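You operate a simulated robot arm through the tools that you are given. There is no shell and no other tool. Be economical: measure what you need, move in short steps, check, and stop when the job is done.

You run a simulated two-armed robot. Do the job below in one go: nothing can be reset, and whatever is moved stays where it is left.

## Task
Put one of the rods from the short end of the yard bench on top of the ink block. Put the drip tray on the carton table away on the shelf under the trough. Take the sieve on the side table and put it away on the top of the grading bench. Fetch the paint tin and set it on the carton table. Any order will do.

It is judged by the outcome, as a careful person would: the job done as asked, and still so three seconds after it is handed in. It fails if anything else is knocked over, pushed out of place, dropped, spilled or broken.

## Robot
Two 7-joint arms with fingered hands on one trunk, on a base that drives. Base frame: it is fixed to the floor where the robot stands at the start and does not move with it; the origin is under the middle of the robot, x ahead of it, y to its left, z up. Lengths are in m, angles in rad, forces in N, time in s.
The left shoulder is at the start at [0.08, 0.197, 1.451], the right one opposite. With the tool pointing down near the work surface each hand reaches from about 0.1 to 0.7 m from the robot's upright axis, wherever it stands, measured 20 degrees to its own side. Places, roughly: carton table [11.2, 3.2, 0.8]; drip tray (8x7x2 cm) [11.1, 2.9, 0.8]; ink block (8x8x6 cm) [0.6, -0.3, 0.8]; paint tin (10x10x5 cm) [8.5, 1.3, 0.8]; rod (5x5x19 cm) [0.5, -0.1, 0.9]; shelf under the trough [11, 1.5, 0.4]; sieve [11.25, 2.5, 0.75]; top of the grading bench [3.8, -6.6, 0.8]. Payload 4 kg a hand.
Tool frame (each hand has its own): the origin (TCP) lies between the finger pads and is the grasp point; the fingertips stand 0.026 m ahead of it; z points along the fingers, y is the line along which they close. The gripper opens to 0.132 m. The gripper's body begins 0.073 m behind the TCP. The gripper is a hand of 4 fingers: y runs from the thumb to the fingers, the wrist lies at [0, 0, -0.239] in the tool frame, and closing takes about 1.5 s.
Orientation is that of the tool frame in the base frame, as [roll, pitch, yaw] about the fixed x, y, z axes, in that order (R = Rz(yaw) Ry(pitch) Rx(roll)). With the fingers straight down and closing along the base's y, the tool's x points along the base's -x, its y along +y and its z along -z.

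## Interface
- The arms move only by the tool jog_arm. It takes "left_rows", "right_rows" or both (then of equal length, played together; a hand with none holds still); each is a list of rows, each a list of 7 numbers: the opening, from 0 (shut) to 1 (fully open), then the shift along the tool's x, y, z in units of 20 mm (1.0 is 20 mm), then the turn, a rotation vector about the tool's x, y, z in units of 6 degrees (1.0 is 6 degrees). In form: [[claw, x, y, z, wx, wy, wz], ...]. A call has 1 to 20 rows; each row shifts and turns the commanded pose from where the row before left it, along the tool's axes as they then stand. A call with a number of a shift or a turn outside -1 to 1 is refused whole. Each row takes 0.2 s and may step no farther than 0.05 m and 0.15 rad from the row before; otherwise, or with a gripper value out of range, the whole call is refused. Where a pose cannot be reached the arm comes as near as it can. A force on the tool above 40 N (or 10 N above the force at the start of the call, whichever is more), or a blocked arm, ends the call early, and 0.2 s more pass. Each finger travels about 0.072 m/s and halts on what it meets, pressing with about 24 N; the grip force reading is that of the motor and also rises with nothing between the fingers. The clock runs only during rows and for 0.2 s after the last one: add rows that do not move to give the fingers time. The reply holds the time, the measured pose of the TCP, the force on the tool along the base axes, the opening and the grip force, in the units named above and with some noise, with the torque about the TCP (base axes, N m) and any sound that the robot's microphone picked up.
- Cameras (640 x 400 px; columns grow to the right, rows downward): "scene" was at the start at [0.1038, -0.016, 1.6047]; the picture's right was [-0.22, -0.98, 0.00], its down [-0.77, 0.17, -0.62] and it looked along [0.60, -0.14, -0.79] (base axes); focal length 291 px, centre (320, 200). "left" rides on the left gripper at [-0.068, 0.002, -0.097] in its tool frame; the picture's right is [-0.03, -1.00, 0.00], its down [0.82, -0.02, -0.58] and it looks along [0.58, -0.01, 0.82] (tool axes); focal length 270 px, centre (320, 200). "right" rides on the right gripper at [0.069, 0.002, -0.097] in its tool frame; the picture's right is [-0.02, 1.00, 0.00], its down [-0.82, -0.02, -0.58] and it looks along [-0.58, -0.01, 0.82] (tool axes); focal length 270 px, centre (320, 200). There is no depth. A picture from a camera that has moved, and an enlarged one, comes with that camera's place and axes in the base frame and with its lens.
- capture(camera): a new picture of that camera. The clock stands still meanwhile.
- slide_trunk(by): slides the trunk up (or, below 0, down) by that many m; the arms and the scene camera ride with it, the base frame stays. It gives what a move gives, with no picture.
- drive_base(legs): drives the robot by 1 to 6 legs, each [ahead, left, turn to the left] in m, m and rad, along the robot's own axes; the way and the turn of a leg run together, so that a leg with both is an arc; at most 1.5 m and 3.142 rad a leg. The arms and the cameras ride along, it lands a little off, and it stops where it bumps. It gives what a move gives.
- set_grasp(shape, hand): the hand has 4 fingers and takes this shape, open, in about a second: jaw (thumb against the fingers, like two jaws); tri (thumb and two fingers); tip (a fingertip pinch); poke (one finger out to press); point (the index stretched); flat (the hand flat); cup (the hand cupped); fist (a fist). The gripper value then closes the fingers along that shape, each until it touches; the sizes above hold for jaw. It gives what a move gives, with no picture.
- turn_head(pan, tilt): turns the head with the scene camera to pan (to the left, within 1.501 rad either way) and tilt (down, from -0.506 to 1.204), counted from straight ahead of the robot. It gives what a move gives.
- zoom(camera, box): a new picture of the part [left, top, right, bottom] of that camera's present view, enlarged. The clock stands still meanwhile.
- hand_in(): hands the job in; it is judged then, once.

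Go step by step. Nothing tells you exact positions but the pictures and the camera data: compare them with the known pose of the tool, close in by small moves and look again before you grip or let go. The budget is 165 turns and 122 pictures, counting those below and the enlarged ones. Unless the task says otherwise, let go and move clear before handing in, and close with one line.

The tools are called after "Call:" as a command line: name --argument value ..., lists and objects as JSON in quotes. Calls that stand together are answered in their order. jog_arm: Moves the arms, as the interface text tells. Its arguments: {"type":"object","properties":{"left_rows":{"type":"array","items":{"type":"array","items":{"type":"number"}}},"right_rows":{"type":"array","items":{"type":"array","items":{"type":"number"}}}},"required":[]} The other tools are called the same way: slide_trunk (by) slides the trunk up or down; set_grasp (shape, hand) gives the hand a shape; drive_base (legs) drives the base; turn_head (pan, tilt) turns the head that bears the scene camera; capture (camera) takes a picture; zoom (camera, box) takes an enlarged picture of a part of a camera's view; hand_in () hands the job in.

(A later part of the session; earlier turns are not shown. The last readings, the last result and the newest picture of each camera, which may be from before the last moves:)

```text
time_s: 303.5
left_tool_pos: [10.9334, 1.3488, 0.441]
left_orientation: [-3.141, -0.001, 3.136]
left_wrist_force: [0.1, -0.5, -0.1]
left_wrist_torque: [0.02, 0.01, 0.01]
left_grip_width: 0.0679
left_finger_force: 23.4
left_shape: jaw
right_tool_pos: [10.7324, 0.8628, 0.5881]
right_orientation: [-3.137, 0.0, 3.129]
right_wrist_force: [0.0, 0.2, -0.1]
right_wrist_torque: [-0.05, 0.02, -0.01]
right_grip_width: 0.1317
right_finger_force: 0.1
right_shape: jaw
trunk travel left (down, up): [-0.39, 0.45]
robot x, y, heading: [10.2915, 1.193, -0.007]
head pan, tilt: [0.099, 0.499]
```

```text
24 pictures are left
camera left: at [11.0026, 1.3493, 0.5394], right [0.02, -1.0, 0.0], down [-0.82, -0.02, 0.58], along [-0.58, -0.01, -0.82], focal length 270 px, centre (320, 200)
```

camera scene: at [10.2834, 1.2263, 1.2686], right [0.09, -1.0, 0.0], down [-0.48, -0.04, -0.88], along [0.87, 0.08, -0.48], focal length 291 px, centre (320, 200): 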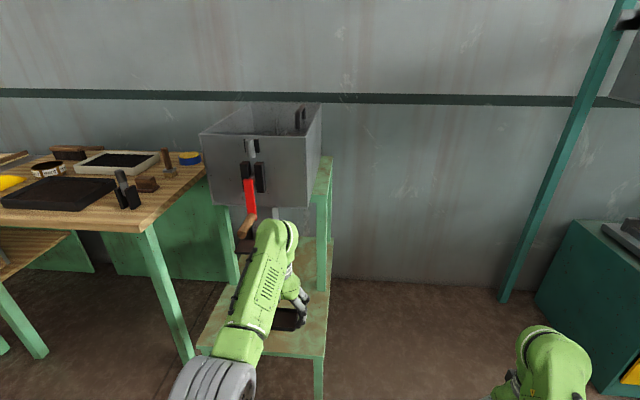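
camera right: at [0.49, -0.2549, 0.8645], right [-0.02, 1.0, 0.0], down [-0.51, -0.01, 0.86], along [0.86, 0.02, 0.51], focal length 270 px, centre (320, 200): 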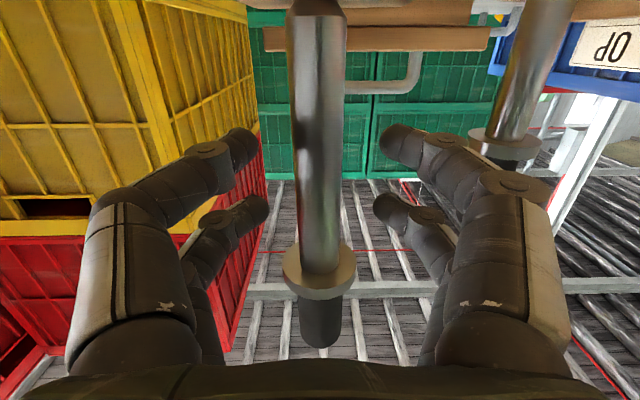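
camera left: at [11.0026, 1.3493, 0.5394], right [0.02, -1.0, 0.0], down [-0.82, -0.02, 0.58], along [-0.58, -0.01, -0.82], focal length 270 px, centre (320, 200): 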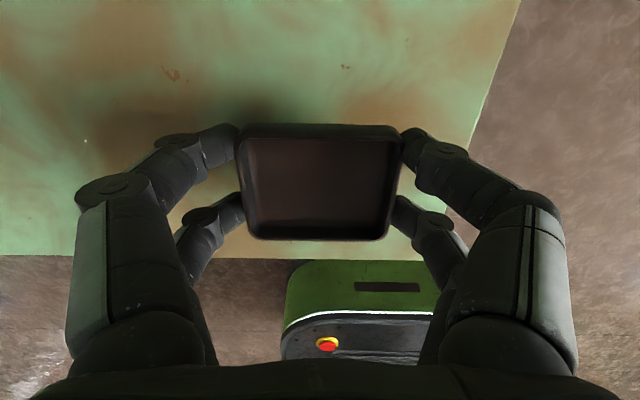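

Call:
jog_arm --left_rows '[[0, 0, 0, 0.12, 0, 0, 0], [0, 0, 0, 0.12, 0, 0, 0], [0, 0, 0, 0.12, 0, 0, 0], [0, 0, 0, 0, 0, 0, 0]]'

Call:
jog_arm --left_rows '[[0, 0, 0, 0.1, 0, 0, 0], [0, 0, 0, 0.1, 0, 0, 0], [0, 0, 0, 0, 0, 0, 0]]'

```text
time_s: 304.5
left_tool_pos: [10.9351, 1.3475, 0.435]
left_orientation: [-3.142, 0.001, 3.137]
left_wrist_force: [0.2, -0.4, -0.3]
left_wrist_torque: [-0.02, 0.0, 0.01]
left_grip_width: 0.0679
left_finger_force: 24.3
left_shape: jaw
right_tool_pos: [10.7322, 0.8639, 0.5869]
right_orientation: [-3.139, -0.001, 3.13]
right_wrist_force: [-1.2, -0.1, 0.7]
right_wrist_torque: [0.01, 0.02, -0.02]
right_grip_width: 0.132
right_finger_force: 0.0
right_shape: jaw
trunk travel left (down, up): [-0.39, 0.45]
robot x, y, heading: [10.2917, 1.1966, -0.009]
head pan, tilt: [0.099, 0.499]
```

```text
time_s: 305.3
left_tool_pos: [10.934, 1.3482, 0.4298]
left_orientation: [-3.141, 0.001, 3.136]
left_wrist_force: [0.3, 1.0, -0.8]
left_wrist_torque: [0.02, -0.01, -0.01]
left_grip_width: 0.0675
left_finger_force: 24.3
left_shape: jaw
right_tool_pos: [10.7326, 0.8634, 0.587]
right_orientation: [-3.139, 0.0, 3.13]
right_wrist_force: [0.7, 0.6, 0.0]
right_wrist_torque: [0.04, -0.03, 0.03]
right_grip_width: 0.132
right_finger_force: 0.2
right_shape: jaw
trunk travel left (down, up): [-0.39, 0.45]
robot x, y, heading: [10.2919, 1.1964, -0.008]
head pan, tilt: [0.099, 0.499]
```

Call:
jog_arm --left_rows '[[0, 0, 0, 0.12, 0, 0, 0], [0, 0, 0, 0.12, 0, 0, 0], [0, 0, 0, 0.12, 0, 0, 0], [0, 0, 0, 0, 0, 0, 0]]'

Call:
jog_arm --left_rows '[[0, 0, 0, 0.12, 0, 0, 0], [0, 0, 0, 0.12, 0, 0, 0], [0, 0, 0, 0, 0, 0, 0]]'

```text
time_s: 306.3
left_tool_pos: [10.934, 1.3496, 0.4278]
left_orientation: [3.139, 0.008, 3.135]
left_wrist_force: [4.3, 1.9, 16.8]
left_wrist_torque: [0.12, 0.17, -0.03]
left_grip_width: 0.0675
left_finger_force: 23.9
left_shape: jaw
right_tool_pos: [10.7317, 0.8623, 0.588]
right_orientation: [-3.136, 0.002, 3.131]
right_wrist_force: [0.0, 0.7, 0.5]
right_wrist_torque: [-0.05, -0.03, 0.0]
right_grip_width: 0.1317
right_finger_force: 0.0
right_shape: jaw
trunk travel left (down, up): [-0.39, 0.45]
robot x, y, heading: [10.2888, 1.1988, 0.004]
head pan, tilt: [0.099, 0.499]
```

```text
time_s: 307.1
left_tool_pos: [10.9345, 1.3472, 0.4271]
left_orientation: [3.138, 0.008, 3.136]
left_wrist_force: [7.9, 0.8, 24.9]
left_wrist_torque: [0.31, 0.06, -0.1]
left_grip_width: 0.0671
left_finger_force: 24.2
left_shape: jaw
left hand out of reach, approached as far as the arm can: row 2
right_tool_pos: [10.7302, 0.8622, 0.5878]
right_orientation: [-3.139, 0.003, 3.129]
right_wrist_force: [0.1, -0.5, 0.8]
right_wrist_torque: [-0.03, -0.04, -0.02]
right_grip_width: 0.1319
right_finger_force: 0.1
right_shape: jaw
trunk travel left (down, up): [-0.39, 0.45]
robot x, y, heading: [10.2923, 1.1967, -0.005]
head pan, tilt: [0.099, 0.499]
```

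Contact made at TCP 0.428. Ease off the press and release.

Call:
jog_arm --left_rows '[[0, 0, 0, -0.25, 0, 0, 0], [0.55, 0, 0, 0, 0, 0, 0], [0.65, 0, 0, 0, 0, 0, 0], [0.75, 0, 0, 0, 0, 0, 0], [0.8, 0, 0, 0, 0, 0, 0], [0.8, 0, 0, 0, 0, 0, 0], [0.8, 0, 0, -0.4, 0, 0, 0], [0.8, 0, 0, -1, 0, 0, 0], [0.8, 0, 0, -1, 0, 0, 0], [0.8, 0, 0, -1, 0, 0, 0], [0.8, 0, 0, -1, 0, 0, 0], [0.8, 0, 0, -1, 0, 0, 0], [0.8, 0, 0, -1, 0, 0, 0], [0.8, 0, 0, 0, 0, 0, 0]]'

Call:
capture --camera "left"

```text
time_s: 310.1
left_tool_pos: [10.935, 1.349, 0.558]
left_orientation: [3.141, -0.001, 3.136]
left_wrist_force: [0.2, 0.4, -0.1]
left_wrist_torque: [0.0, 0.03, 0.0]
left_grip_width: 0.1054
left_finger_force: 0.1
left_shape: jaw
right_tool_pos: [10.7332, 0.8639, 0.5875]
right_orientation: [-3.139, 0.0, 3.129]
right_wrist_force: [0.7, 0.5, -0.6]
right_wrist_torque: [-0.03, -0.03, 0.0]
right_grip_width: 0.1319
right_finger_force: 0.1
right_shape: jaw
trunk travel left (down, up): [-0.39, 0.45]
robot x, y, heading: [10.2902, 1.1958, -0.005]
head pan, tilt: [0.099, 0.499]
```

```text
23 pictures are left
camera left: at [11.0045, 1.3505, 0.6552], right [0.02, -1.0, 0.0], down [-0.82, -0.02, 0.58], along [-0.58, -0.01, -0.82], focal length 270 px, centre (320, 200)
```

left: 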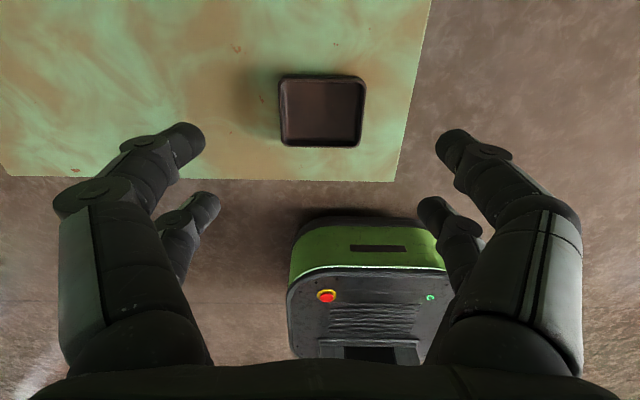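

The tray is safely on the shelf. Backing out, raising the trunk, and going to the side table for the sieve.

Call:
jog_arm --left_rows '[[0.8, 0, 0, -1, 0, 0, 0], [0.8, 0, 0, -1, 0, 0, 0], [0.8, 0, 0, -1, 0, 0, 0], [0.8, 0, 0, -1, 0, 0, 0], [0.8, 0, 0, -1, 0, 0, 0]]'

Call:
drive_base --legs '[[-0.5, 0, 0]]'

Call:
slide_trunk --by 0.37

Call:
drive_base --legs '[[0, 1.3, 0.007], [0.6, 0, 0]]'

Call:
turn_head --pan -0.15 --tilt 0.8

Call:
capture --camera "scene"

```text
time_s: 311.3
left_tool_pos: [10.9334, 1.3477, 0.6574]
left_orientation: [3.141, 0.002, 3.136]
left_wrist_force: [0.0, 0.5, 0.4]
left_wrist_torque: [0.05, 0.01, -0.02]
left_grip_width: 0.1054
left_finger_force: 0.1
left_shape: jaw
right_tool_pos: [10.7323, 0.8634, 0.5861]
right_orientation: [-3.137, 0.001, 3.129]
right_wrist_force: [0.2, 0.5, -0.5]
right_wrist_torque: [-0.01, -0.03, -0.01]
right_grip_width: 0.1317
right_finger_force: 0.1
right_shape: jaw
trunk travel left (down, up): [-0.39, 0.45]
robot x, y, heading: [10.2897, 1.1985, -0.007]
head pan, tilt: [0.099, 0.499]
```

```text
time_s: 314.2
left_tool_pos: [10.4303, 1.3489, 0.6559]
left_orientation: [-3.141, 0.0, 3.134]
left_wrist_force: [-0.3, 0.2, -1.1]
left_wrist_torque: [0.01, -0.03, 0.0]
left_grip_width: 0.1056
left_finger_force: 0.0
left_shape: jaw
right_tool_pos: [10.229, 0.8658, 0.5867]
right_orientation: [-3.137, 0.002, 3.128]
right_wrist_force: [-0.1, -0.1, -0.5]
right_wrist_torque: [0.03, -0.02, 0.0]
right_grip_width: 0.1316
right_finger_force: 0.0
right_shape: jaw
trunk travel left (down, up): [-0.39, 0.45]
robot x, y, heading: [9.782, 1.2039, -0.005]
head pan, tilt: [0.099, 0.499]
```

```text
time_s: 317.8
left_tool_pos: [10.4301, 1.3493, 1.0267]
left_orientation: [3.141, 0.001, 3.135]
left_wrist_force: [0.3, -0.8, -0.6]
left_wrist_torque: [0.01, 0.03, -0.01]
left_grip_width: 0.1054
left_finger_force: 0.1
left_shape: jaw
right_tool_pos: [10.2292, 0.8669, 0.9572]
right_orientation: [-3.138, 0.001, 3.128]
right_wrist_force: [0.5, -0.3, 0.0]
right_wrist_torque: [-0.01, 0.02, 0.04]
right_grip_width: 0.1318
right_finger_force: 0.0
right_shape: jaw
trunk travel left (down, up): [-0.76, 0.08]
robot x, y, heading: [9.7811, 1.2, -0.009]
head pan, tilt: [0.099, 0.499]
```

```text
time_s: 327.3
left_tool_pos: [11.0439, 2.6352, 1.0281]
left_orientation: [3.142, 0.002, 3.141]
left_wrist_force: [0.2, 1.0, 1.0]
left_wrist_torque: [-0.01, 0.0, 0.0]
left_grip_width: 0.1052
left_finger_force: 0.1
left_shape: jaw
right_tool_pos: [10.8439, 2.152, 0.9575]
right_orientation: [-3.138, 0.002, 3.135]
right_wrist_force: [-0.8, -0.7, -0.3]
right_wrist_torque: [0.03, 0.01, -0.01]
right_grip_width: 0.1318
right_finger_force: 0.0
right_shape: jaw
trunk travel left (down, up): [-0.76, 0.08]
robot x, y, heading: [10.4033, 2.4859, -0.004]
head pan, tilt: [0.099, 0.499]
```

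```text
time_s: 328.1
left_tool_pos: [11.0448, 2.637, 1.0265]
left_orientation: [-3.141, -0.001, -3.141]
left_wrist_force: [0.4, -0.6, 0.2]
left_wrist_torque: [-0.02, 0.02, 0.01]
left_grip_width: 0.1056
left_finger_force: 0.0
left_shape: jaw
right_tool_pos: [10.8463, 2.1508, 0.9564]
right_orientation: [-3.139, 0.0, 3.133]
right_wrist_force: [0.2, -0.3, 0.1]
right_wrist_torque: [0.02, 0.0, 0.02]
right_grip_width: 0.1318
right_finger_force: 0.1
right_shape: jaw
trunk travel left (down, up): [-0.76, 0.08]
robot x, y, heading: [10.4039, 2.4808, -0.0]
head pan, tilt: [-0.15, 0.799]
```

```text
22 pictures are left
camera scene: at [10.5124, 2.4712, 1.6127], right [-0.15, -0.99, 0.0], down [-0.71, 0.11, -0.7], along [0.69, -0.1, -0.72], focal length 291 px, centre (320, 200)
```

scene: 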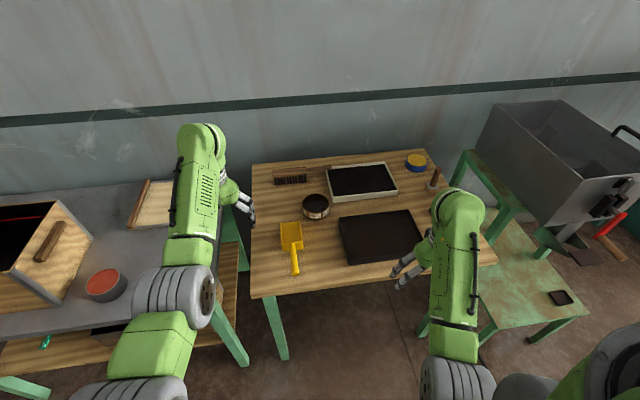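

Call:
zoom --camera "scene" --box '[260, 160, 380, 250]'

```text
4.44 times, centred on (320, 205) of scene
camera zoom: at [10.5124, 2.4712, 1.6127], right [-0.15, -0.99, 0.0], down [-0.71, 0.11, -0.7], along [0.69, -0.1, -0.72], focal length 1295 px, centre (320, 178)
```

zoom: 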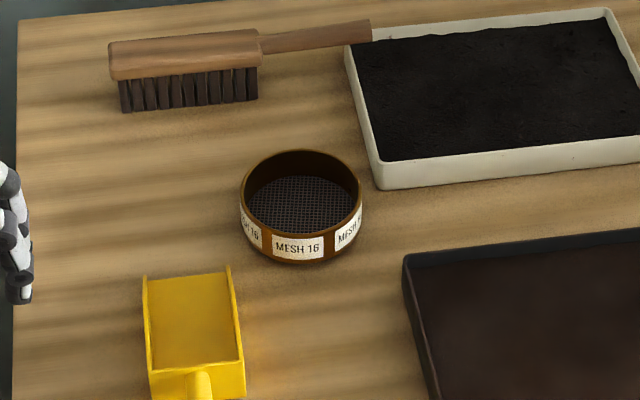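

Sieve rim centre is about (11.292,2.374), ~10.7 cm wide; I'll grip it with the right hand closing along x to avoid the trays. Rotate the hand 90°, drive in, and hover.

Call:
jog_arm --right_rows '[[1, 0, 0, 0, 0, 0, 1], [1, 0, 0, 0, 0, 0, 1], [1, 0, 0, 0, 0, 0, 1], [1, 0, 0, 0, 0, 0, 1], [1, 0, 0, 0, 0, 0, 1], [1, 0, 0, 0, 0, 0, 1], [1, 0, 0, 0, 0, 0, 1], [1, 0, 0, 0, 0, 0, 1], [1, 0, 0, 0, 0, 0, 1], [1, 0, 0, 0, 0, 0, 1], [1, 0, 0, 0, 0, 0, 1], [1, 0, 0, 0, 0, 0, 1], [1, 0, 0, 0, 0, 0, 1], [1, 0, 0, 0, 0, 0, 1], [1, 0, 0, 0, 0, 0, 1]]'

Call:
drive_base --legs '[[0.26, 0.02, 0]]'

Call:
jog_arm --right_rows '[[1, 0.9, 0.77, 0, 0, 0, 0], [1, 0.9, 0.77, 0, 0, 0, 0], [1, 0.9, 0.77, 0, 0, 0, 0], [1, 0.9, 0.77, 0, 0, 0, 0], [1, 0.9, 0.77, 0, 0, 0, 0], [1, 0.9, 0.77, 0, 0, 0, 0], [1, 0.9, 0.77, 0, 0, 0, 0], [1, 0.9, 0.77, 0, 0, 0, 0], [1, 0.9, 0.77, 0, 0, 0, 0], [1, 0.9, 0.77, 0, 0, 0, 0], [1, 0.9, 0.77, 0, 0, 0, 0], [1, 0.5, 0.77, 0, 0, 0, 0], [1, 0, 0, 0, 0, 0, 0]]'

Call:
capture --camera "right"

```text
time_s: 331.3
left_tool_pos: [11.0441, 2.6355, 1.0268]
left_orientation: [3.141, 0.002, -3.141]
left_wrist_force: [-0.1, -0.1, 0.0]
left_wrist_torque: [-0.01, 0.0, -0.02]
left_grip_width: 0.1054
left_finger_force: 0.1
left_shape: jaw
right_tool_pos: [10.8459, 2.1512, 0.958]
right_orientation: [3.141, 0.003, 1.563]
right_wrist_force: [-0.2, 0.2, 0.2]
right_wrist_torque: [-0.02, 0.04, -0.04]
right_grip_width: 0.132
right_finger_force: 0.0
right_shape: jaw
trunk travel left (down, up): [-0.76, 0.08]
robot x, y, heading: [10.4008, 2.4855, 0.002]
head pan, tilt: [-0.15, 0.799]
```

```text
time_s: 333.1
left_tool_pos: [11.2979, 2.6491, 1.0283]
left_orientation: [-3.14, 0.003, 3.133]
left_wrist_force: [-0.4, -0.9, 0.1]
left_wrist_torque: [0.0, -0.03, 0.01]
left_grip_width: 0.1051
left_finger_force: 0.0
left_shape: jaw
right_tool_pos: [11.0971, 2.1662, 0.9595]
right_orientation: [3.139, 0.003, 1.557]
right_wrist_force: [-0.3, 0.8, 0.8]
right_wrist_torque: [0.01, 0.0, -0.01]
right_grip_width: 0.1322
right_finger_force: 0.1
right_shape: jaw
trunk travel left (down, up): [-0.76, 0.08]
robot x, y, heading: [10.656, 2.5011, -0.013]
head pan, tilt: [-0.15, 0.799]
```

```text
time_s: 335.9
left_tool_pos: [11.3001, 2.6498, 1.0256]
left_orientation: [-3.142, 0.001, 3.134]
left_wrist_force: [0.6, 0.0, -0.6]
left_wrist_torque: [0.01, 0.04, 0.02]
left_grip_width: 0.1056
left_finger_force: 0.1
left_shape: jaw
right_tool_pos: [11.2854, 2.3703, 0.958]
right_orientation: [3.14, 0.003, 1.556]
right_wrist_force: [0.5, 0.8, 0.3]
right_wrist_torque: [-0.03, 0.03, 0.02]
right_grip_width: 0.1319
right_finger_force: 0.0
right_shape: jaw
trunk travel left (down, up): [-0.76, 0.08]
robot x, y, heading: [10.6541, 2.5021, -0.012]
head pan, tilt: [-0.15, 0.799]
```

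```text
20 pictures are left
camera right: at [11.2871, 2.4395, 1.0556], right [1.0, -0.04, 0.0], down [-0.03, -0.81, 0.58], along [-0.02, -0.58, -0.81], focal length 270 px, centre (320, 200)
```

right: 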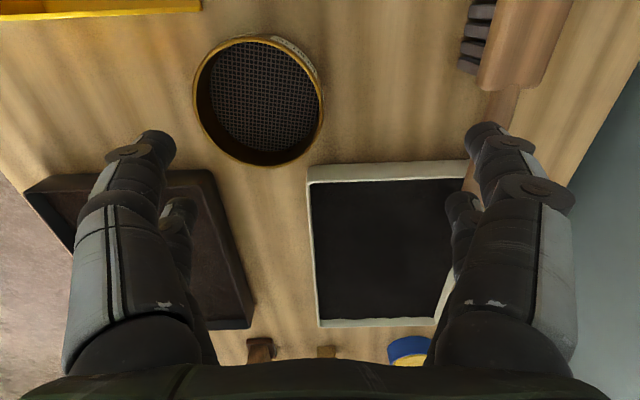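

Combining both views, the sieve is at (11.236,2.382) with its rim near z 0.84. Correcting and descending part-way.

Call:
jog_arm --right_rows '[[1, 0.2, -0.8, 0, 0, 0, 0], [1, 0.2, -0.8, 0, 0, 0, 0], [1, 0.2, -0.85, 0, 0, 0, 0], [1, 0, 0, 0.9, 0, 0, 0], [1, 0, 0, 0.9, 0, 0, 0], [1, 0, 0, 0.9, 0, 0, 0], [1, 0, 0, 0, 0, 0, 0]]'

Call:
capture --camera "right"

```text
time_s: 337.5
left_tool_pos: [11.3006, 2.65, 1.0261]
left_orientation: [-3.142, -0.001, 3.131]
left_wrist_force: [0.3, -0.9, -0.3]
left_wrist_torque: [0.0, -0.01, 0.01]
left_grip_width: 0.1054
left_finger_force: 0.2
left_shape: jaw
right_tool_pos: [11.2375, 2.3815, 0.9033]
right_orientation: [-3.141, 0.004, 1.557]
right_wrist_force: [0.4, 0.1, -0.4]
right_wrist_torque: [-0.01, 0.01, 0.0]
right_grip_width: 0.1319
right_finger_force: 0.0
right_shape: jaw
trunk travel left (down, up): [-0.76, 0.08]
robot x, y, heading: [10.6577, 2.5039, -0.009]
head pan, tilt: [-0.15, 0.799]
```

```text
19 pictures are left
camera right: at [11.2398, 2.4504, 1.0009], right [1.0, -0.04, 0.0], down [-0.03, -0.81, 0.58], along [-0.02, -0.58, -0.81], focal length 270 px, centre (320, 200)
```

right: 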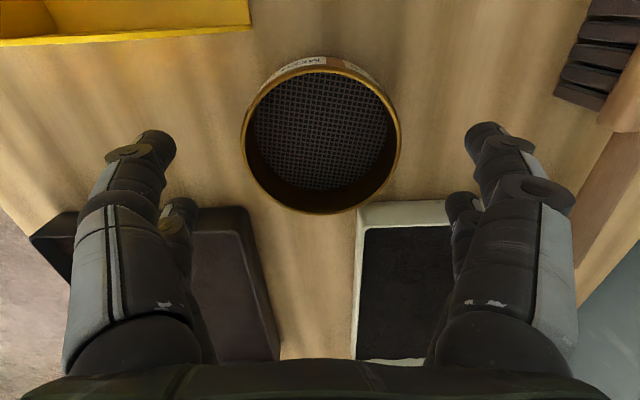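

Centred. Descend to grip height.

Call:
jog_arm --right_rows '[[1, 0, 0, 0.8, 0, 0, 0], [1, 0, 0, 0.8, 0, 0, 0], [1, 0, 0, 0.8, 0, 0, 0], [1, 0, 0, 0.8, 0, 0, 0], [1, 0, 0, 0.5, 0, 0, 0], [1, 0, 0, 0, 0, 0, 0]]'

Call:
capture --camera "right"

```text
time_s: 338.9
left_tool_pos: [11.2994, 2.6497, 1.0264]
left_orientation: [3.141, 0.001, 3.135]
left_wrist_force: [0.2, 0.6, 0.0]
left_wrist_torque: [0.0, -0.02, -0.02]
left_grip_width: 0.1056
left_finger_force: 0.2
left_shape: jaw
right_tool_pos: [11.237, 2.3823, 0.8288]
right_orientation: [-3.141, 0.003, 1.556]
right_wrist_force: [0.4, 0.7, 0.0]
right_wrist_torque: [0.03, -0.02, 0.03]
right_grip_width: 0.132
right_finger_force: 0.1
right_shape: jaw
trunk travel left (down, up): [-0.76, 0.08]
robot x, y, heading: [10.6543, 2.5019, -0.014]
head pan, tilt: [-0.15, 0.799]
```

```text
18 pictures are left
camera right: at [11.239, 2.4518, 0.9256], right [1.0, -0.04, 0.0], down [-0.03, -0.81, 0.58], along [-0.02, -0.58, -0.81], focal length 270 px, centre (320, 200)
```

right: 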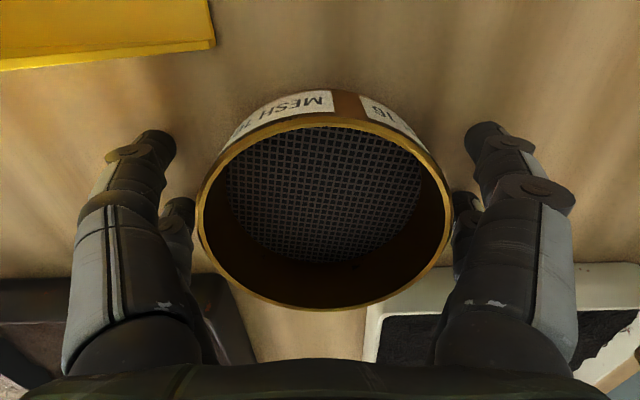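

Call:
jog_arm --right_rows '[[0.8, 0, 0, 0, 0, 0, 0], [0.6, 0, 0, 0, 0, 0, 0], [0.4, 0, 0, 0, 0, 0, 0], [0.2, 0, 0, 0, 0, 0, 0], [0, 0, 0, 0, 0, 0, 0], [0, 0, 0, 0, 0, 0, 0], [0, 0, 0, 0, 0, 0, 0]]'

Call:
jog_arm --right_rows '[[0, 0, 0, -0.4, 0, 0, 0], [0, 0, 0, -0.6, 0, 0, 0], [0, 0, 0, -1, 0, 0, 0], [0, 0, 0, 0, 0, 0, 0]]'

Call:
capture --camera "right"

```text
time_s: 340.5
left_tool_pos: [11.3016, 2.6504, 1.0272]
left_orientation: [3.14, 0.001, 3.133]
left_wrist_force: [-1.1, -0.4, 0.1]
left_wrist_torque: [0.01, 0.0, -0.01]
left_grip_width: 0.1054
left_finger_force: 0.1
left_shape: jaw
right_tool_pos: [11.2372, 2.3827, 0.8281]
right_orientation: [3.14, 0.003, 1.556]
right_wrist_force: [0.0, 0.0, -1.5]
right_wrist_torque: [0.03, 0.0, -0.02]
right_grip_width: 0.0793
right_finger_force: 24.4
right_shape: jaw
trunk travel left (down, up): [-0.76, 0.08]
robot x, y, heading: [10.6567, 2.5047, -0.011]
head pan, tilt: [-0.15, 0.799]
```

```text
time_s: 341.5
left_tool_pos: [11.3006, 2.6497, 1.0273]
left_orientation: [-3.141, 0.0, 3.133]
left_wrist_force: [-0.4, 0.9, -0.6]
left_wrist_torque: [-0.02, -0.01, 0.0]
left_grip_width: 0.1054
left_finger_force: 0.1
left_shape: jaw
right_tool_pos: [11.2367, 2.3825, 0.869]
right_orientation: [3.141, 0.002, 1.557]
right_wrist_force: [-0.1, 1.1, -1.4]
right_wrist_torque: [-0.02, 0.04, -0.04]
right_grip_width: 0.079
right_finger_force: 24.3
right_shape: jaw
trunk travel left (down, up): [-0.76, 0.08]
robot x, y, heading: [10.657, 2.5022, -0.011]
head pan, tilt: [-0.15, 0.799]
```

```text
17 pictures are left
camera right: at [11.2387, 2.4512, 0.9668], right [1.0, -0.04, 0.0], down [-0.03, -0.81, 0.58], along [-0.02, -0.58, -0.81], focal length 270 px, centre (320, 200)
```

right: 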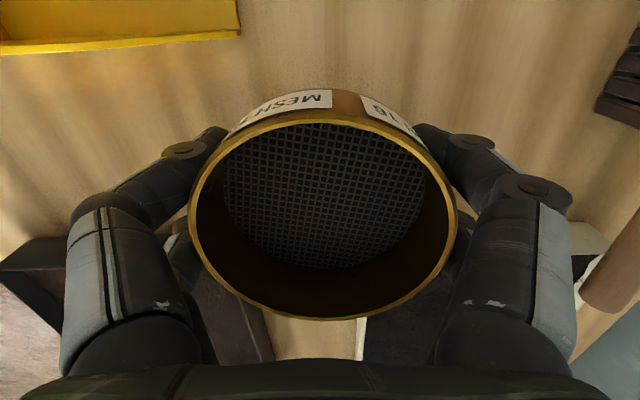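

Sieve is held. Lifting and starting the drive back west toward the grading bench.

Call:
jog_arm --right_rows '[[0, 0, 0, -1, 0, 0, 0], [0, 0, 0, -1, 0, 0, 0], [0, 0, 0, -1, 0, 0, 0], [0, 0, 0, -1, 0, 0, 0], [0, 0, 0, -1, 0, 0, 0], [0, 0, 0, -1, 0, 0, 0], [0, 0, 0, 0, 0, 0, 0]]'

Call:
drive_base --legs '[[-0.75, 0, 0.011], [0, -1.4, 0], [0, -1.4, 0], [-1.5, 0, 0], [-1.4, 0, 0]]'

```text
time_s: 343.1
left_tool_pos: [11.3016, 2.6495, 1.0264]
left_orientation: [-3.141, 0.0, 3.132]
left_wrist_force: [0.2, 0.1, -0.2]
left_wrist_torque: [-0.04, -0.03, 0.0]
left_grip_width: 0.1052
left_finger_force: 0.0
left_shape: jaw
right_tool_pos: [11.2369, 2.3832, 0.9886]
right_orientation: [3.142, 0.002, 1.556]
right_wrist_force: [0.7, 0.0, -1.3]
right_wrist_torque: [-0.01, 0.03, -0.03]
right_grip_width: 0.0783
right_finger_force: 24.3
right_shape: jaw
trunk travel left (down, up): [-0.76, 0.08]
robot x, y, heading: [10.6574, 2.4988, -0.012]
head pan, tilt: [-0.15, 0.799]
```

```text
time_s: 374.2
left_tool_pos: [7.6105, -0.1622, 1.0256]
left_orientation: [-3.141, -0.001, -3.103]
left_wrist_force: [0.4, 0.6, -0.9]
left_wrist_torque: [0.0, 0.0, 0.01]
left_grip_width: 0.1055
left_finger_force: 0.1
left_shape: jaw
right_tool_pos: [7.5587, -0.4301, 0.9881]
right_orientation: [3.14, 0.004, 1.602]
right_wrist_force: [0.2, 0.1, -1.6]
right_wrist_torque: [0.01, 0.01, 0.0]
right_grip_width: 0.0783
right_finger_force: 24.3
right_shape: jaw
trunk travel left (down, up): [-0.76, 0.08]
robot x, y, heading: [6.9738, -0.3416, 0.035]
head pan, tilt: [-0.15, 0.799]
```

Call:
drive_base --legs '[[-1.5, 0, -0.035], [-1.5, 0, 0], [-1.0, 0, 0], [-0.25, -1.0, 0], [-0.5, -1.2, 0], [0.4, -1.2, 0]]'

Call:
turn_head --pan -0.9 --tilt 0.35

Call:
capture --camera "scene"

Call:
capture --camera "right"

```text
time_s: 410.2
left_tool_pos: [3.3219, -3.5802, 1.027]
left_orientation: [-3.141, 0.001, -3.139]
left_wrist_force: [0.7, 0.1, 0.3]
left_wrist_torque: [0.0, 0.01, -0.03]
left_grip_width: 0.1053
left_finger_force: 0.0
left_shape: jaw
right_tool_pos: [3.2619, -3.8484, 0.9881]
right_orientation: [3.141, 0.004, 1.566]
right_wrist_force: [0.1, 1.0, -1.6]
right_wrist_torque: [0.03, -0.03, -0.03]
right_grip_width: 0.0782
right_finger_force: 24.3
right_shape: jaw
trunk travel left (down, up): [-0.76, 0.08]
robot x, y, heading: [2.6771, -3.7359, 0.0]
head pan, tilt: [-0.15, 0.799]
```

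```text
time_s: 411.3
left_tool_pos: [3.3231, -3.5811, 1.0254]
left_orientation: [-3.141, -0.001, -3.14]
left_wrist_force: [-0.3, 0.4, 1.2]
left_wrist_torque: [0.01, 0.03, 0.01]
left_grip_width: 0.1053
left_finger_force: 0.1
left_shape: jaw
right_tool_pos: [3.2618, -3.8482, 0.989]
right_orientation: [-3.141, 0.003, 1.566]
right_wrist_force: [0.8, 0.8, -1.3]
right_wrist_torque: [0.03, -0.01, 0.01]
right_grip_width: 0.0778
right_finger_force: 23.8
right_shape: jaw
trunk travel left (down, up): [-0.76, 0.08]
robot x, y, heading: [2.6796, -3.7351, -0.001]
head pan, tilt: [-0.901, 0.351]
```

```text
16 pictures are left
camera scene: at [2.7679, -3.8072, 1.6522], right [-0.78, -0.62, 0.0], down [-0.21, 0.27, -0.94], along [0.58, -0.74, -0.34], focal length 291 px, centre (320, 200)
```

scene: 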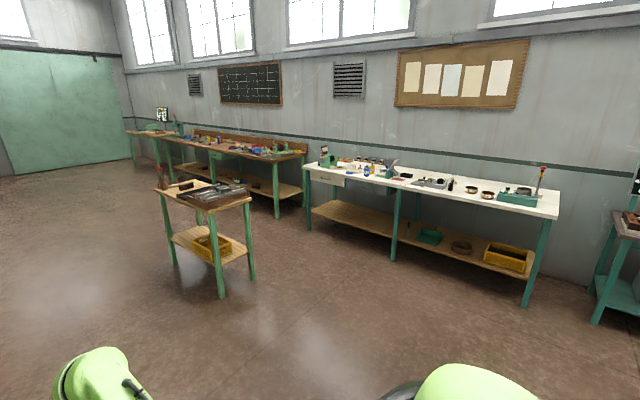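

```text
15 pictures are left
camera right: at [3.263, -3.7796, 1.0864], right [1.0, -0.03, 0.0], down [-0.03, -0.81, 0.58], along [-0.02, -0.58, -0.81], focal length 270 px, centre (320, 200)
```

right: 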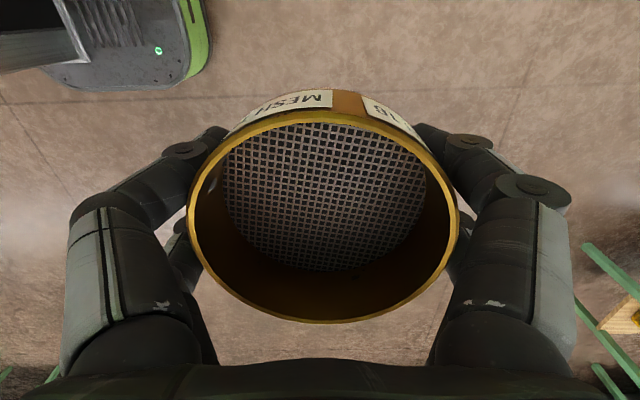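

The white bench with other sieves on it is the grading bench. Zooming to find a free spot.

Call:
zoom --camera "scene" --box '[300, 130, 570, 260]'

```text
2.37 times, centred on (435, 195) of scene
camera zoom: at [2.7679, -3.8072, 1.6522], right [-0.78, -0.62, 0.0], down [-0.21, 0.27, -0.94], along [0.58, -0.74, -0.34], focal length 691 px, centre (47, 212)
```

zoom: 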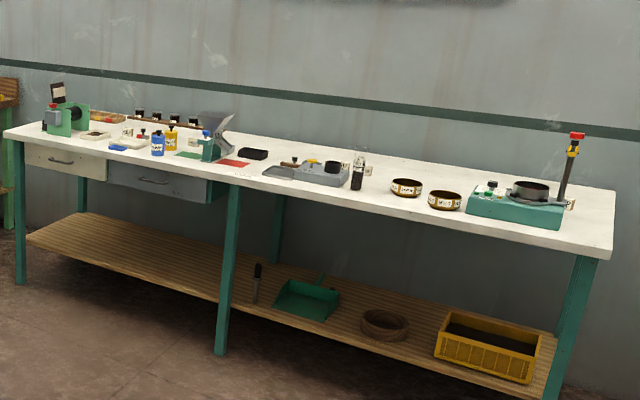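

I'll place it in the open spot at about (3.36,-6.54), in front of the other sieves. Turning to face the bench and approaching.

Call:
drive_base --legs '[[0, 0, -1.57], [1.2, 0.79, 0], [0.55, 0, 0]]'

Call:
jog_arm --left_rows '[[0.8, 0.8, 0.3, 0, 0, 0, 0], [0.8, 0.8, 0.3, 0, 0, 0, 0], [0.8, 0.8, 0.3, 0, 0, 0, 0], [0.8, 0.8, 0.3, 0, 0, 0, 0], [0.8, 0.8, 0.3, 0, 0, 0, 0], [0.8, 0.8, 0.3, 0, 0, 0, 0]]'

Call:
turn_head --pan -0.1 --tilt 0.65

Call:
capture --camera "scene"

```text
time_s: 424.9
left_tool_pos: [3.7352, -6.062, 1.0279]
left_orientation: [-3.141, 0.002, 1.632]
left_wrist_force: [-0.8, 0.2, -0.1]
left_wrist_torque: [-0.03, 0.0, 0.02]
left_grip_width: 0.1055
left_finger_force: 0.1
left_shape: jaw
right_tool_pos: [3.465, -6.0173, 0.9895]
right_orientation: [3.14, 0.004, 0.053]
right_wrist_force: [0.2, 0.1, -1.6]
right_wrist_torque: [-0.01, 0.02, 0.0]
right_grip_width: 0.0778
right_finger_force: 24.3
right_shape: jaw
trunk travel left (down, up): [-0.76, 0.08]
robot x, y, heading: [3.5442, -5.4353, -1.51]
head pan, tilt: [-0.901, 0.351]
```

```text
time_s: 426.2
left_tool_pos: [3.7646, -5.9627, 1.0274]
left_orientation: [-3.141, 0.002, 1.631]
left_wrist_force: [-0.3, 0.8, -0.4]
left_wrist_torque: [-0.04, -0.03, 0.0]
left_grip_width: 0.1055
left_finger_force: 0.1
left_shape: jaw
right_tool_pos: [3.4637, -6.0168, 0.9885]
right_orientation: [3.14, 0.004, 0.055]
right_wrist_force: [0.4, 0.2, -1.3]
right_wrist_torque: [0.01, 0.03, -0.01]
right_grip_width: 0.0777
right_finger_force: 24.7
right_shape: jaw
trunk travel left (down, up): [-0.76, 0.08]
robot x, y, heading: [3.5402, -5.4299, -1.51]
head pan, tilt: [-0.901, 0.351]
```

```text
time_s: 427.4
left_tool_pos: [3.7644, -5.9638, 1.0268]
left_orientation: [-3.141, -0.001, 1.631]
left_wrist_force: [0.4, 0.2, 0.6]
left_wrist_torque: [0.0, 0.01, 0.0]
left_grip_width: 0.1055
left_finger_force: 0.1
left_shape: jaw
right_tool_pos: [3.4638, -6.0179, 0.9887]
right_orientation: [-3.141, 0.002, 0.054]
right_wrist_force: [0.2, 0.6, -1.2]
right_wrist_torque: [0.01, 0.0, 0.01]
right_grip_width: 0.0778
right_finger_force: 23.8
right_shape: jaw
trunk travel left (down, up): [-0.76, 0.08]
robot x, y, heading: [3.5405, -5.4306, -1.511]
head pan, tilt: [-0.099, 0.649]
```

```text
13 pictures are left
camera scene: at [3.5414, -5.5468, 1.6253], right [-1.0, 0.04, 0.0], down [0.03, 0.6, -0.8], along [-0.03, -0.8, -0.6], focal length 291 px, centre (320, 200)
```

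scene: 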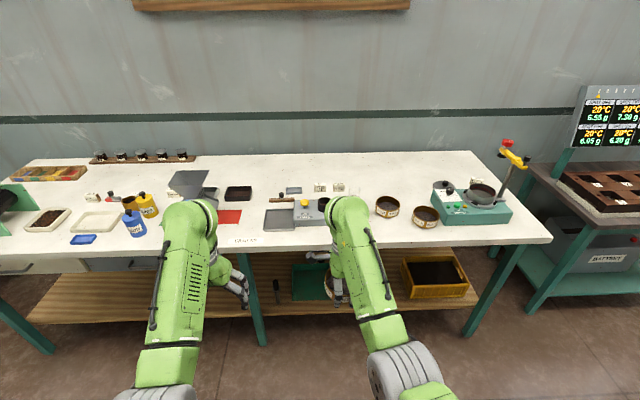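

The bench top seems higher, about z 0.86, so I'll raise the trunk first. There's a free gap between the scale and the sieves near (3.38,-6.40).

Call:
slide_trunk --by 0.08

Call:
drive_base --legs '[[0.3, -0.04, -0.06]]'

Call:
turn_head --pan -0.1 --tilt 0.8

Call:
capture --camera "scene"

Call:
capture --camera "right"

```text
time_s: 428.6
left_tool_pos: [3.7643, -5.9648, 1.1071]
left_orientation: [-3.141, 0.0, 1.631]
left_wrist_force: [0.4, 1.3, 1.0]
left_wrist_torque: [0.0, 0.0, -0.02]
left_grip_width: 0.1053
left_finger_force: 0.0
left_shape: jaw
right_tool_pos: [3.4647, -6.0179, 1.0677]
right_orientation: [-3.141, 0.003, 0.053]
right_wrist_force: [-0.3, -0.1, -1.3]
right_wrist_torque: [-0.02, -0.02, -0.01]
right_grip_width: 0.0776
right_finger_force: 24.1
right_shape: jaw
trunk travel left (down, up): [-0.84, 0.0]
robot x, y, heading: [3.5416, -5.4302, -1.511]
head pan, tilt: [-0.099, 0.649]
```

```text
time_s: 430.6
left_tool_pos: [3.7045, -6.2812, 1.1083]
left_orientation: [-3.141, 0.005, 1.577]
left_wrist_force: [-0.5, 0.1, -0.4]
left_wrist_torque: [-0.03, 0.02, -0.04]
left_grip_width: 0.1054
left_finger_force: 0.0
left_shape: jaw
right_tool_pos: [3.4018, -6.3192, 1.0703]
right_orientation: [3.138, 0.004, -0.003]
right_wrist_force: [-0.2, 1.3, -1.4]
right_wrist_torque: [-0.01, 0.01, 0.02]
right_grip_width: 0.0776
right_finger_force: 24.1
right_shape: jaw
trunk travel left (down, up): [-0.84, 0.0]
robot x, y, heading: [3.513, -5.7388, -1.569]
head pan, tilt: [-0.099, 0.649]
```

```text
time_s: 431.3
left_tool_pos: [3.7031, -6.2823, 1.1079]
left_orientation: [-3.141, 0.001, 1.575]
left_wrist_force: [-0.3, -0.5, -0.4]
left_wrist_torque: [-0.03, -0.02, 0.0]
left_grip_width: 0.1055
left_finger_force: 0.0
left_shape: jaw
right_tool_pos: [3.4009, -6.3215, 1.0691]
right_orientation: [3.139, 0.003, -0.002]
right_wrist_force: [-0.2, 0.1, -1.8]
right_wrist_torque: [-0.02, 0.0, 0.02]
right_grip_width: 0.0773
right_finger_force: 23.6
right_shape: jaw
trunk travel left (down, up): [-0.84, 0.0]
robot x, y, heading: [3.5109, -5.7357, -1.564]
head pan, tilt: [-0.099, 0.799]
```

```text
12 pictures are left
camera scene: at [3.5044, -5.847, 1.6928], right [-1.0, 0.1, 0.0], down [0.07, 0.71, -0.7], along [-0.07, -0.69, -0.72], focal length 291 px, centre (320, 200)
```

scene: 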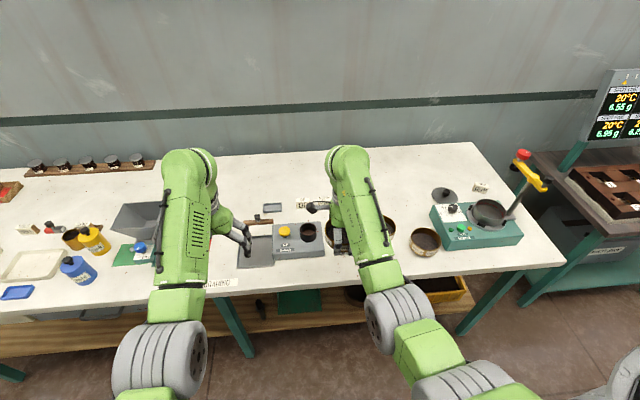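

```text
11 pictures are left
camera right: at [3.4691, -6.3213, 1.167], right [-0.03, -1.0, 0.0], down [-0.81, 0.02, 0.58], along [-0.58, 0.01, -0.81], focal length 270 px, centre (320, 200)
```

right: 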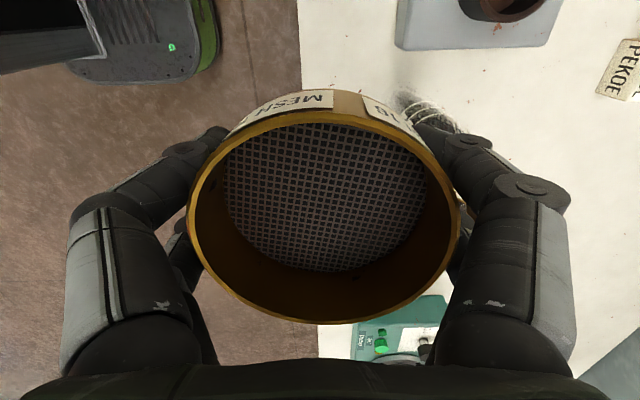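

The gap holds a wire stand, so it's not free. The open white area behind the two sieves near (3.19,-6.63) is; I'll move right and forward to reach it.

Call:
drive_base --legs '[[0, -0.18, -0.006], [0.24, 0, 0]]'

Call:
capture --camera "scene"

Call:
capture --camera "right"

```text
time_s: 434.2
left_tool_pos: [3.5259, -6.5146, 1.111]
left_orientation: [-3.141, 0.006, 1.579]
left_wrist_force: [0.1, 0.8, 0.4]
left_wrist_torque: [-0.01, 0.01, -0.01]
left_grip_width: 0.1055
left_finger_force: 0.1
left_shape: jaw
right_tool_pos: [3.2243, -6.5539, 1.0716]
right_orientation: [3.136, 0.005, 0.003]
right_wrist_force: [-1.3, 0.9, -2.2]
right_wrist_torque: [-0.02, 0.0, 0.01]
right_grip_width: 0.0775
right_finger_force: 23.9
right_shape: jaw
trunk travel left (down, up): [-0.84, 0.0]
robot x, y, heading: [3.3313, -5.9753, -1.564]
head pan, tilt: [-0.099, 0.799]
```

```text
10 pictures are left
camera scene: at [3.3249, -6.0778, 1.6932], right [-1.0, 0.09, 0.0], down [0.07, 0.71, -0.7], along [-0.06, -0.7, -0.71], focal length 291 px, centre (320, 200)
```

scene: 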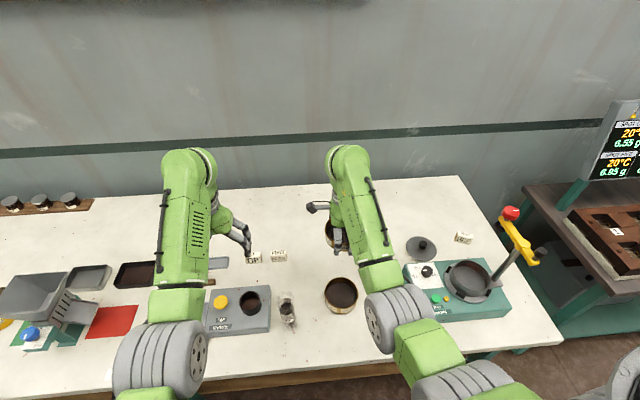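

```text
9 pictures are left
camera right: at [3.2913, -6.5542, 1.1692], right [-0.02, -1.0, 0.01], down [-0.81, 0.02, 0.58], along [-0.58, 0.01, -0.81], focal length 270 px, centre (320, 200)
```

right: 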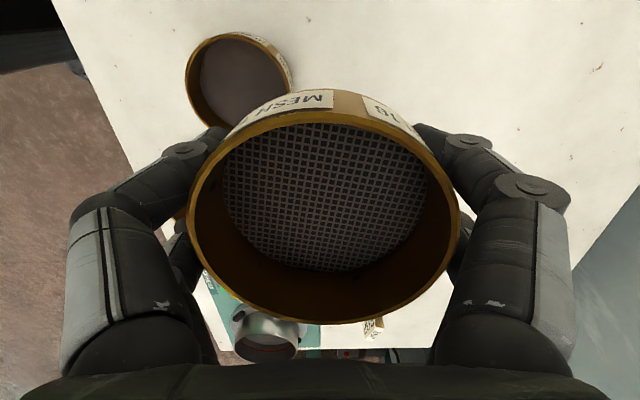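

The spot behind is clear: sieve 1 at (3.235,-6.475), bench top ≈0.855. Moving over (3.19,-6.65) and lowering.

Call:
jog_arm --right_rows '[[0, -0.3, 0.8, 0, 0, 0, 0], [0, -0.3, 0.8, 0, 0, 0, 0], [0, -0.3, 0.8, 0, 0, 0, 0], [0, -0.3, 0.8, 0, 0, 0, 0], [0, -0.3, 0.8, 0, 0, 0, 0], [0, -0.2, 0.8, 0, 0, 0, 0], [0, 0, 0, 0, 0, 0, 0], [0, 0, 0, 0.9, 0, 0, 0], [0, 0, 0, 0.9, 0, 0, 0], [0, 0, 0, 0.9, 0, 0, 0], [0, 0, 0, 0.9, 0, 0, 0], [0, 0, 0, 0.9, 0, 0, 0], [0, 0, 0, 0.9, 0, 0, 0], [0, 0, 0, 0, 0, 0, 0]]'

Call:
capture --camera "right"

```text
time_s: 437.2
left_tool_pos: [3.5245, -6.5203, 1.1081]
left_orientation: [3.14, 0.0, 1.579]
left_wrist_force: [0.1, -0.3, -0.9]
left_wrist_torque: [0.02, -0.02, 0.0]
left_grip_width: 0.1053
left_finger_force: 0.1
left_shape: jaw
right_tool_pos: [3.1876, -6.6537, 0.9616]
right_orientation: [-3.141, 0.003, 0.004]
right_wrist_force: [-0.4, -0.2, -1.1]
right_wrist_torque: [-0.07, -0.02, 0.0]
right_grip_width: 0.0693
right_finger_force: 24.0
right_shape: jaw
trunk travel left (down, up): [-0.84, 0.0]
robot x, y, heading: [3.3307, -5.9752, -1.564]
head pan, tilt: [-0.099, 0.799]
```

```text
8 pictures are left
camera right: at [3.2556, -6.6546, 1.0585], right [-0.02, -1.0, 0.0], down [-0.81, 0.02, 0.58], along [-0.58, 0.01, -0.81], focal length 270 px, centre (320, 200)
```

right: 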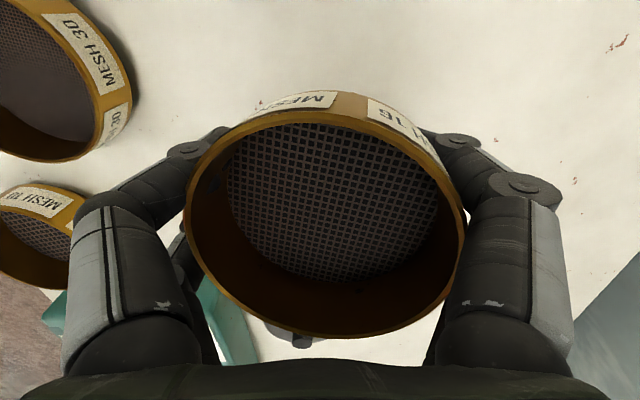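

The grip has slipped a little, so I'll set it down promptly: lowering to just above the bench.

Call:
jog_arm --right_rows '[[0, 0, 0, 0.6, 0, 0, 0], [0, 0, 0, 0.7, 0, 0, 0], [0, 0, 0, 0.7, 0, 0, 0], [0, 0, 0, 0.4, 0, 0, 0], [0, 0, 0, 0, 0, 0, 0]]'

Call:
capture --camera "right"

```text
time_s: 438.4
left_tool_pos: [3.5243, -6.5203, 1.1073]
left_orientation: [-3.141, 0.0, 1.58]
left_wrist_force: [-0.4, -0.2, -1.1]
left_wrist_torque: [-0.02, 0.02, 0.01]
left_grip_width: 0.1054
left_finger_force: 0.0
left_shape: jaw
right_tool_pos: [3.1877, -6.6423, 0.9238]
right_orientation: [3.141, 0.003, 0.003]
right_wrist_force: [0.3, -0.9, -0.1]
right_wrist_torque: [-0.02, -0.01, -0.01]
right_grip_width: 0.0692
right_finger_force: 24.1
right_shape: jaw
right hand out of reach, approached as far as the arm can: row 2, 3
trunk travel left (down, up): [-0.84, 0.0]
robot x, y, heading: [3.3322, -5.9733, -1.564]
head pan, tilt: [-0.099, 0.799]
```

```text
7 pictures are left
camera right: at [3.2551, -6.6445, 1.0208], right [-0.02, -1.0, 0.0], down [-0.81, 0.02, 0.58], along [-0.58, 0.01, -0.81], focal length 270 px, centre (320, 200)
```

right: 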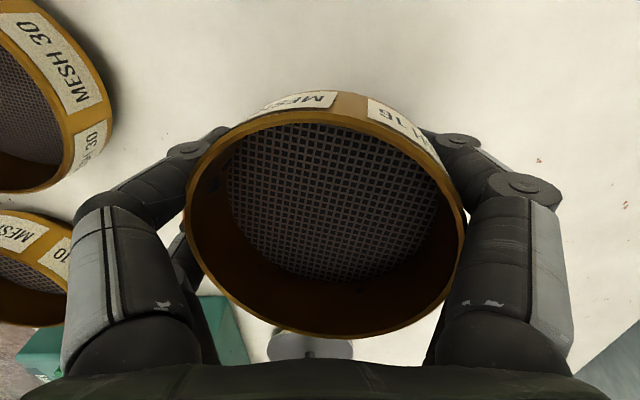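

The arm is at its reach limit, so I'll lower with the trunk.

Call:
slide_trunk --by -0.02

Call:
zoom --camera "scene" --box '[270, 190, 430, 310]'

```text
time_s: 439.1
left_tool_pos: [3.5237, -6.5213, 1.0873]
left_orientation: [3.14, -0.001, 1.582]
left_wrist_force: [-0.1, -0.3, 0.2]
left_wrist_torque: [0.02, 0.0, -0.01]
left_grip_width: 0.1053
left_finger_force: 0.0
left_shape: jaw
right_tool_pos: [3.1864, -6.6429, 0.903]
right_orientation: [3.141, 0.005, 0.003]
right_wrist_force: [-0.3, 0.0, -0.9]
right_wrist_torque: [0.03, -0.03, -0.03]
right_grip_width: 0.0692
right_finger_force: 24.2
right_shape: jaw
trunk travel left (down, up): [-0.82, 0.02]
robot x, y, heading: [3.331, -5.978, -1.567]
head pan, tilt: [-0.099, 0.799]
```

```text
3.33 times, centred on (350, 250) of scene
camera zoom: at [3.324, -6.0861, 1.6725], right [-1.0, 0.09, 0.0], down [0.07, 0.71, -0.7], along [-0.06, -0.69, -0.72], focal length 971 px, centre (220, 33)
```

zoom: 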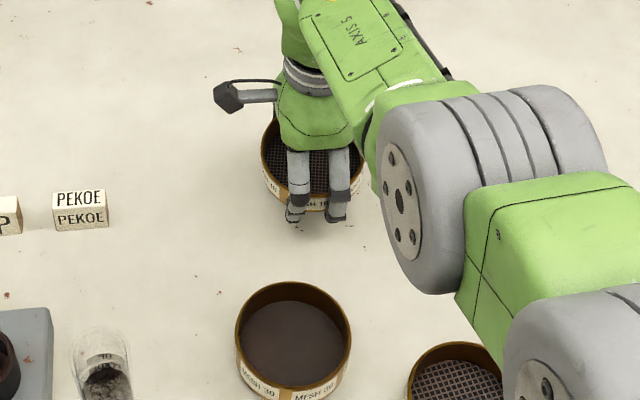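

Good clearance. Lower further in small steps.

Call:
slide_trunk --by -0.012

Call:
slide_trunk --by -0.006

```text
time_s: 439.7
left_tool_pos: [3.5242, -6.5216, 1.075]
left_orientation: [3.141, -0.001, 1.578]
left_wrist_force: [-0.8, -0.5, -0.7]
left_wrist_torque: [-0.02, -0.02, -0.02]
left_grip_width: 0.1055
left_finger_force: 0.0
left_shape: jaw
right_tool_pos: [3.1861, -6.6435, 0.891]
right_orientation: [-3.141, 0.002, 0.004]
right_wrist_force: [0.2, -0.4, -0.7]
right_wrist_torque: [0.01, 0.02, 0.0]
right_grip_width: 0.0692
right_finger_force: 23.6
right_shape: jaw
trunk travel left (down, up): [-0.808, 0.032]
robot x, y, heading: [3.3341, -5.9745, -1.565]
head pan, tilt: [-0.099, 0.799]
```

```text
time_s: 440.2
left_tool_pos: [3.5244, -6.521, 1.0687]
left_orientation: [-3.141, 0.001, 1.58]
left_wrist_force: [-0.5, -0.6, 0.8]
left_wrist_torque: [0.01, 0.0, 0.02]
left_grip_width: 0.1054
left_finger_force: 0.0
left_shape: jaw
right_tool_pos: [3.1857, -6.6436, 0.8849]
right_orientation: [-3.14, 0.002, 0.003]
right_wrist_force: [0.3, 0.0, -1.4]
right_wrist_torque: [0.01, -0.01, -0.02]
right_grip_width: 0.069
right_finger_force: 24.0
right_shape: jaw
trunk travel left (down, up): [-0.802, 0.038]
robot x, y, heading: [3.3304, -5.9745, -1.567]
head pan, tilt: [-0.099, 0.799]
```

Call:
slide_trunk --by -0.006

Call:
slide_trunk --by -0.005

Call:
zoom --camera "scene" --box '[320, 210, 370, 260]'

```text
time_s: 440.8
left_tool_pos: [3.5255, -6.522, 1.0643]
left_orientation: [3.141, 0.0, 1.581]
left_wrist_force: [-0.6, 0.4, 0.7]
left_wrist_torque: [-0.01, 0.0, -0.01]
left_grip_width: 0.1051
left_finger_force: 0.1
left_shape: jaw
right_tool_pos: [3.1872, -6.6431, 0.8786]
right_orientation: [-3.141, 0.005, 0.004]
right_wrist_force: [-1.0, 1.1, -2.5]
right_wrist_torque: [0.02, -0.04, -0.01]
right_grip_width: 0.0694
right_finger_force: 23.9
right_shape: jaw
trunk travel left (down, up): [-0.796, 0.044]
robot x, y, heading: [3.3297, -5.9743, -1.566]
head pan, tilt: [-0.099, 0.799]
```

```text
time_s: 441.3
left_tool_pos: [3.5243, -6.5187, 1.0586]
left_orientation: [-3.141, 0.001, 1.58]
left_wrist_force: [-0.2, 0.7, -1.1]
left_wrist_torque: [0.03, 0.01, 0.01]
left_grip_width: 0.1052
left_finger_force: 0.0
left_shape: jaw
right_tool_pos: [3.186, -6.6432, 0.8775]
right_orientation: [3.138, 0.003, 0.001]
right_wrist_force: [-1.9, 3.0, 11.4]
right_wrist_torque: [0.66, 0.25, 0.02]
right_grip_width: 0.0691
right_finger_force: 24.1
right_shape: jaw
trunk travel left (down, up): [-0.791, 0.049]
robot x, y, heading: [3.3306, -5.9785, -1.568]
head pan, tilt: [-0.099, 0.799]
```

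```text
8.00 times, centred on (345, 235) of scene
camera zoom: at [3.3242, -6.083, 1.6439], right [-1.0, 0.09, 0.0], down [0.07, 0.71, -0.7], along [-0.06, -0.69, -0.72], focal length 2331 px, centre (120, -80)
```

zoom: 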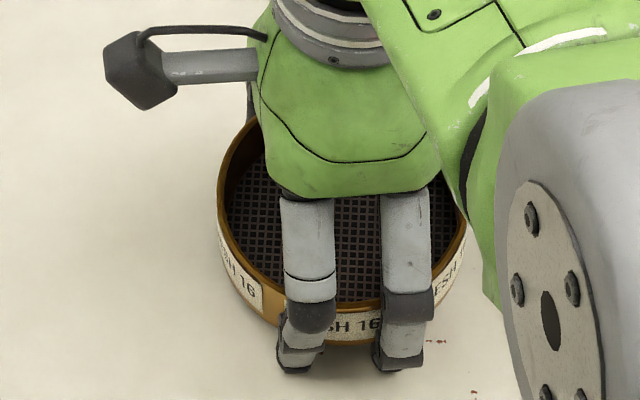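

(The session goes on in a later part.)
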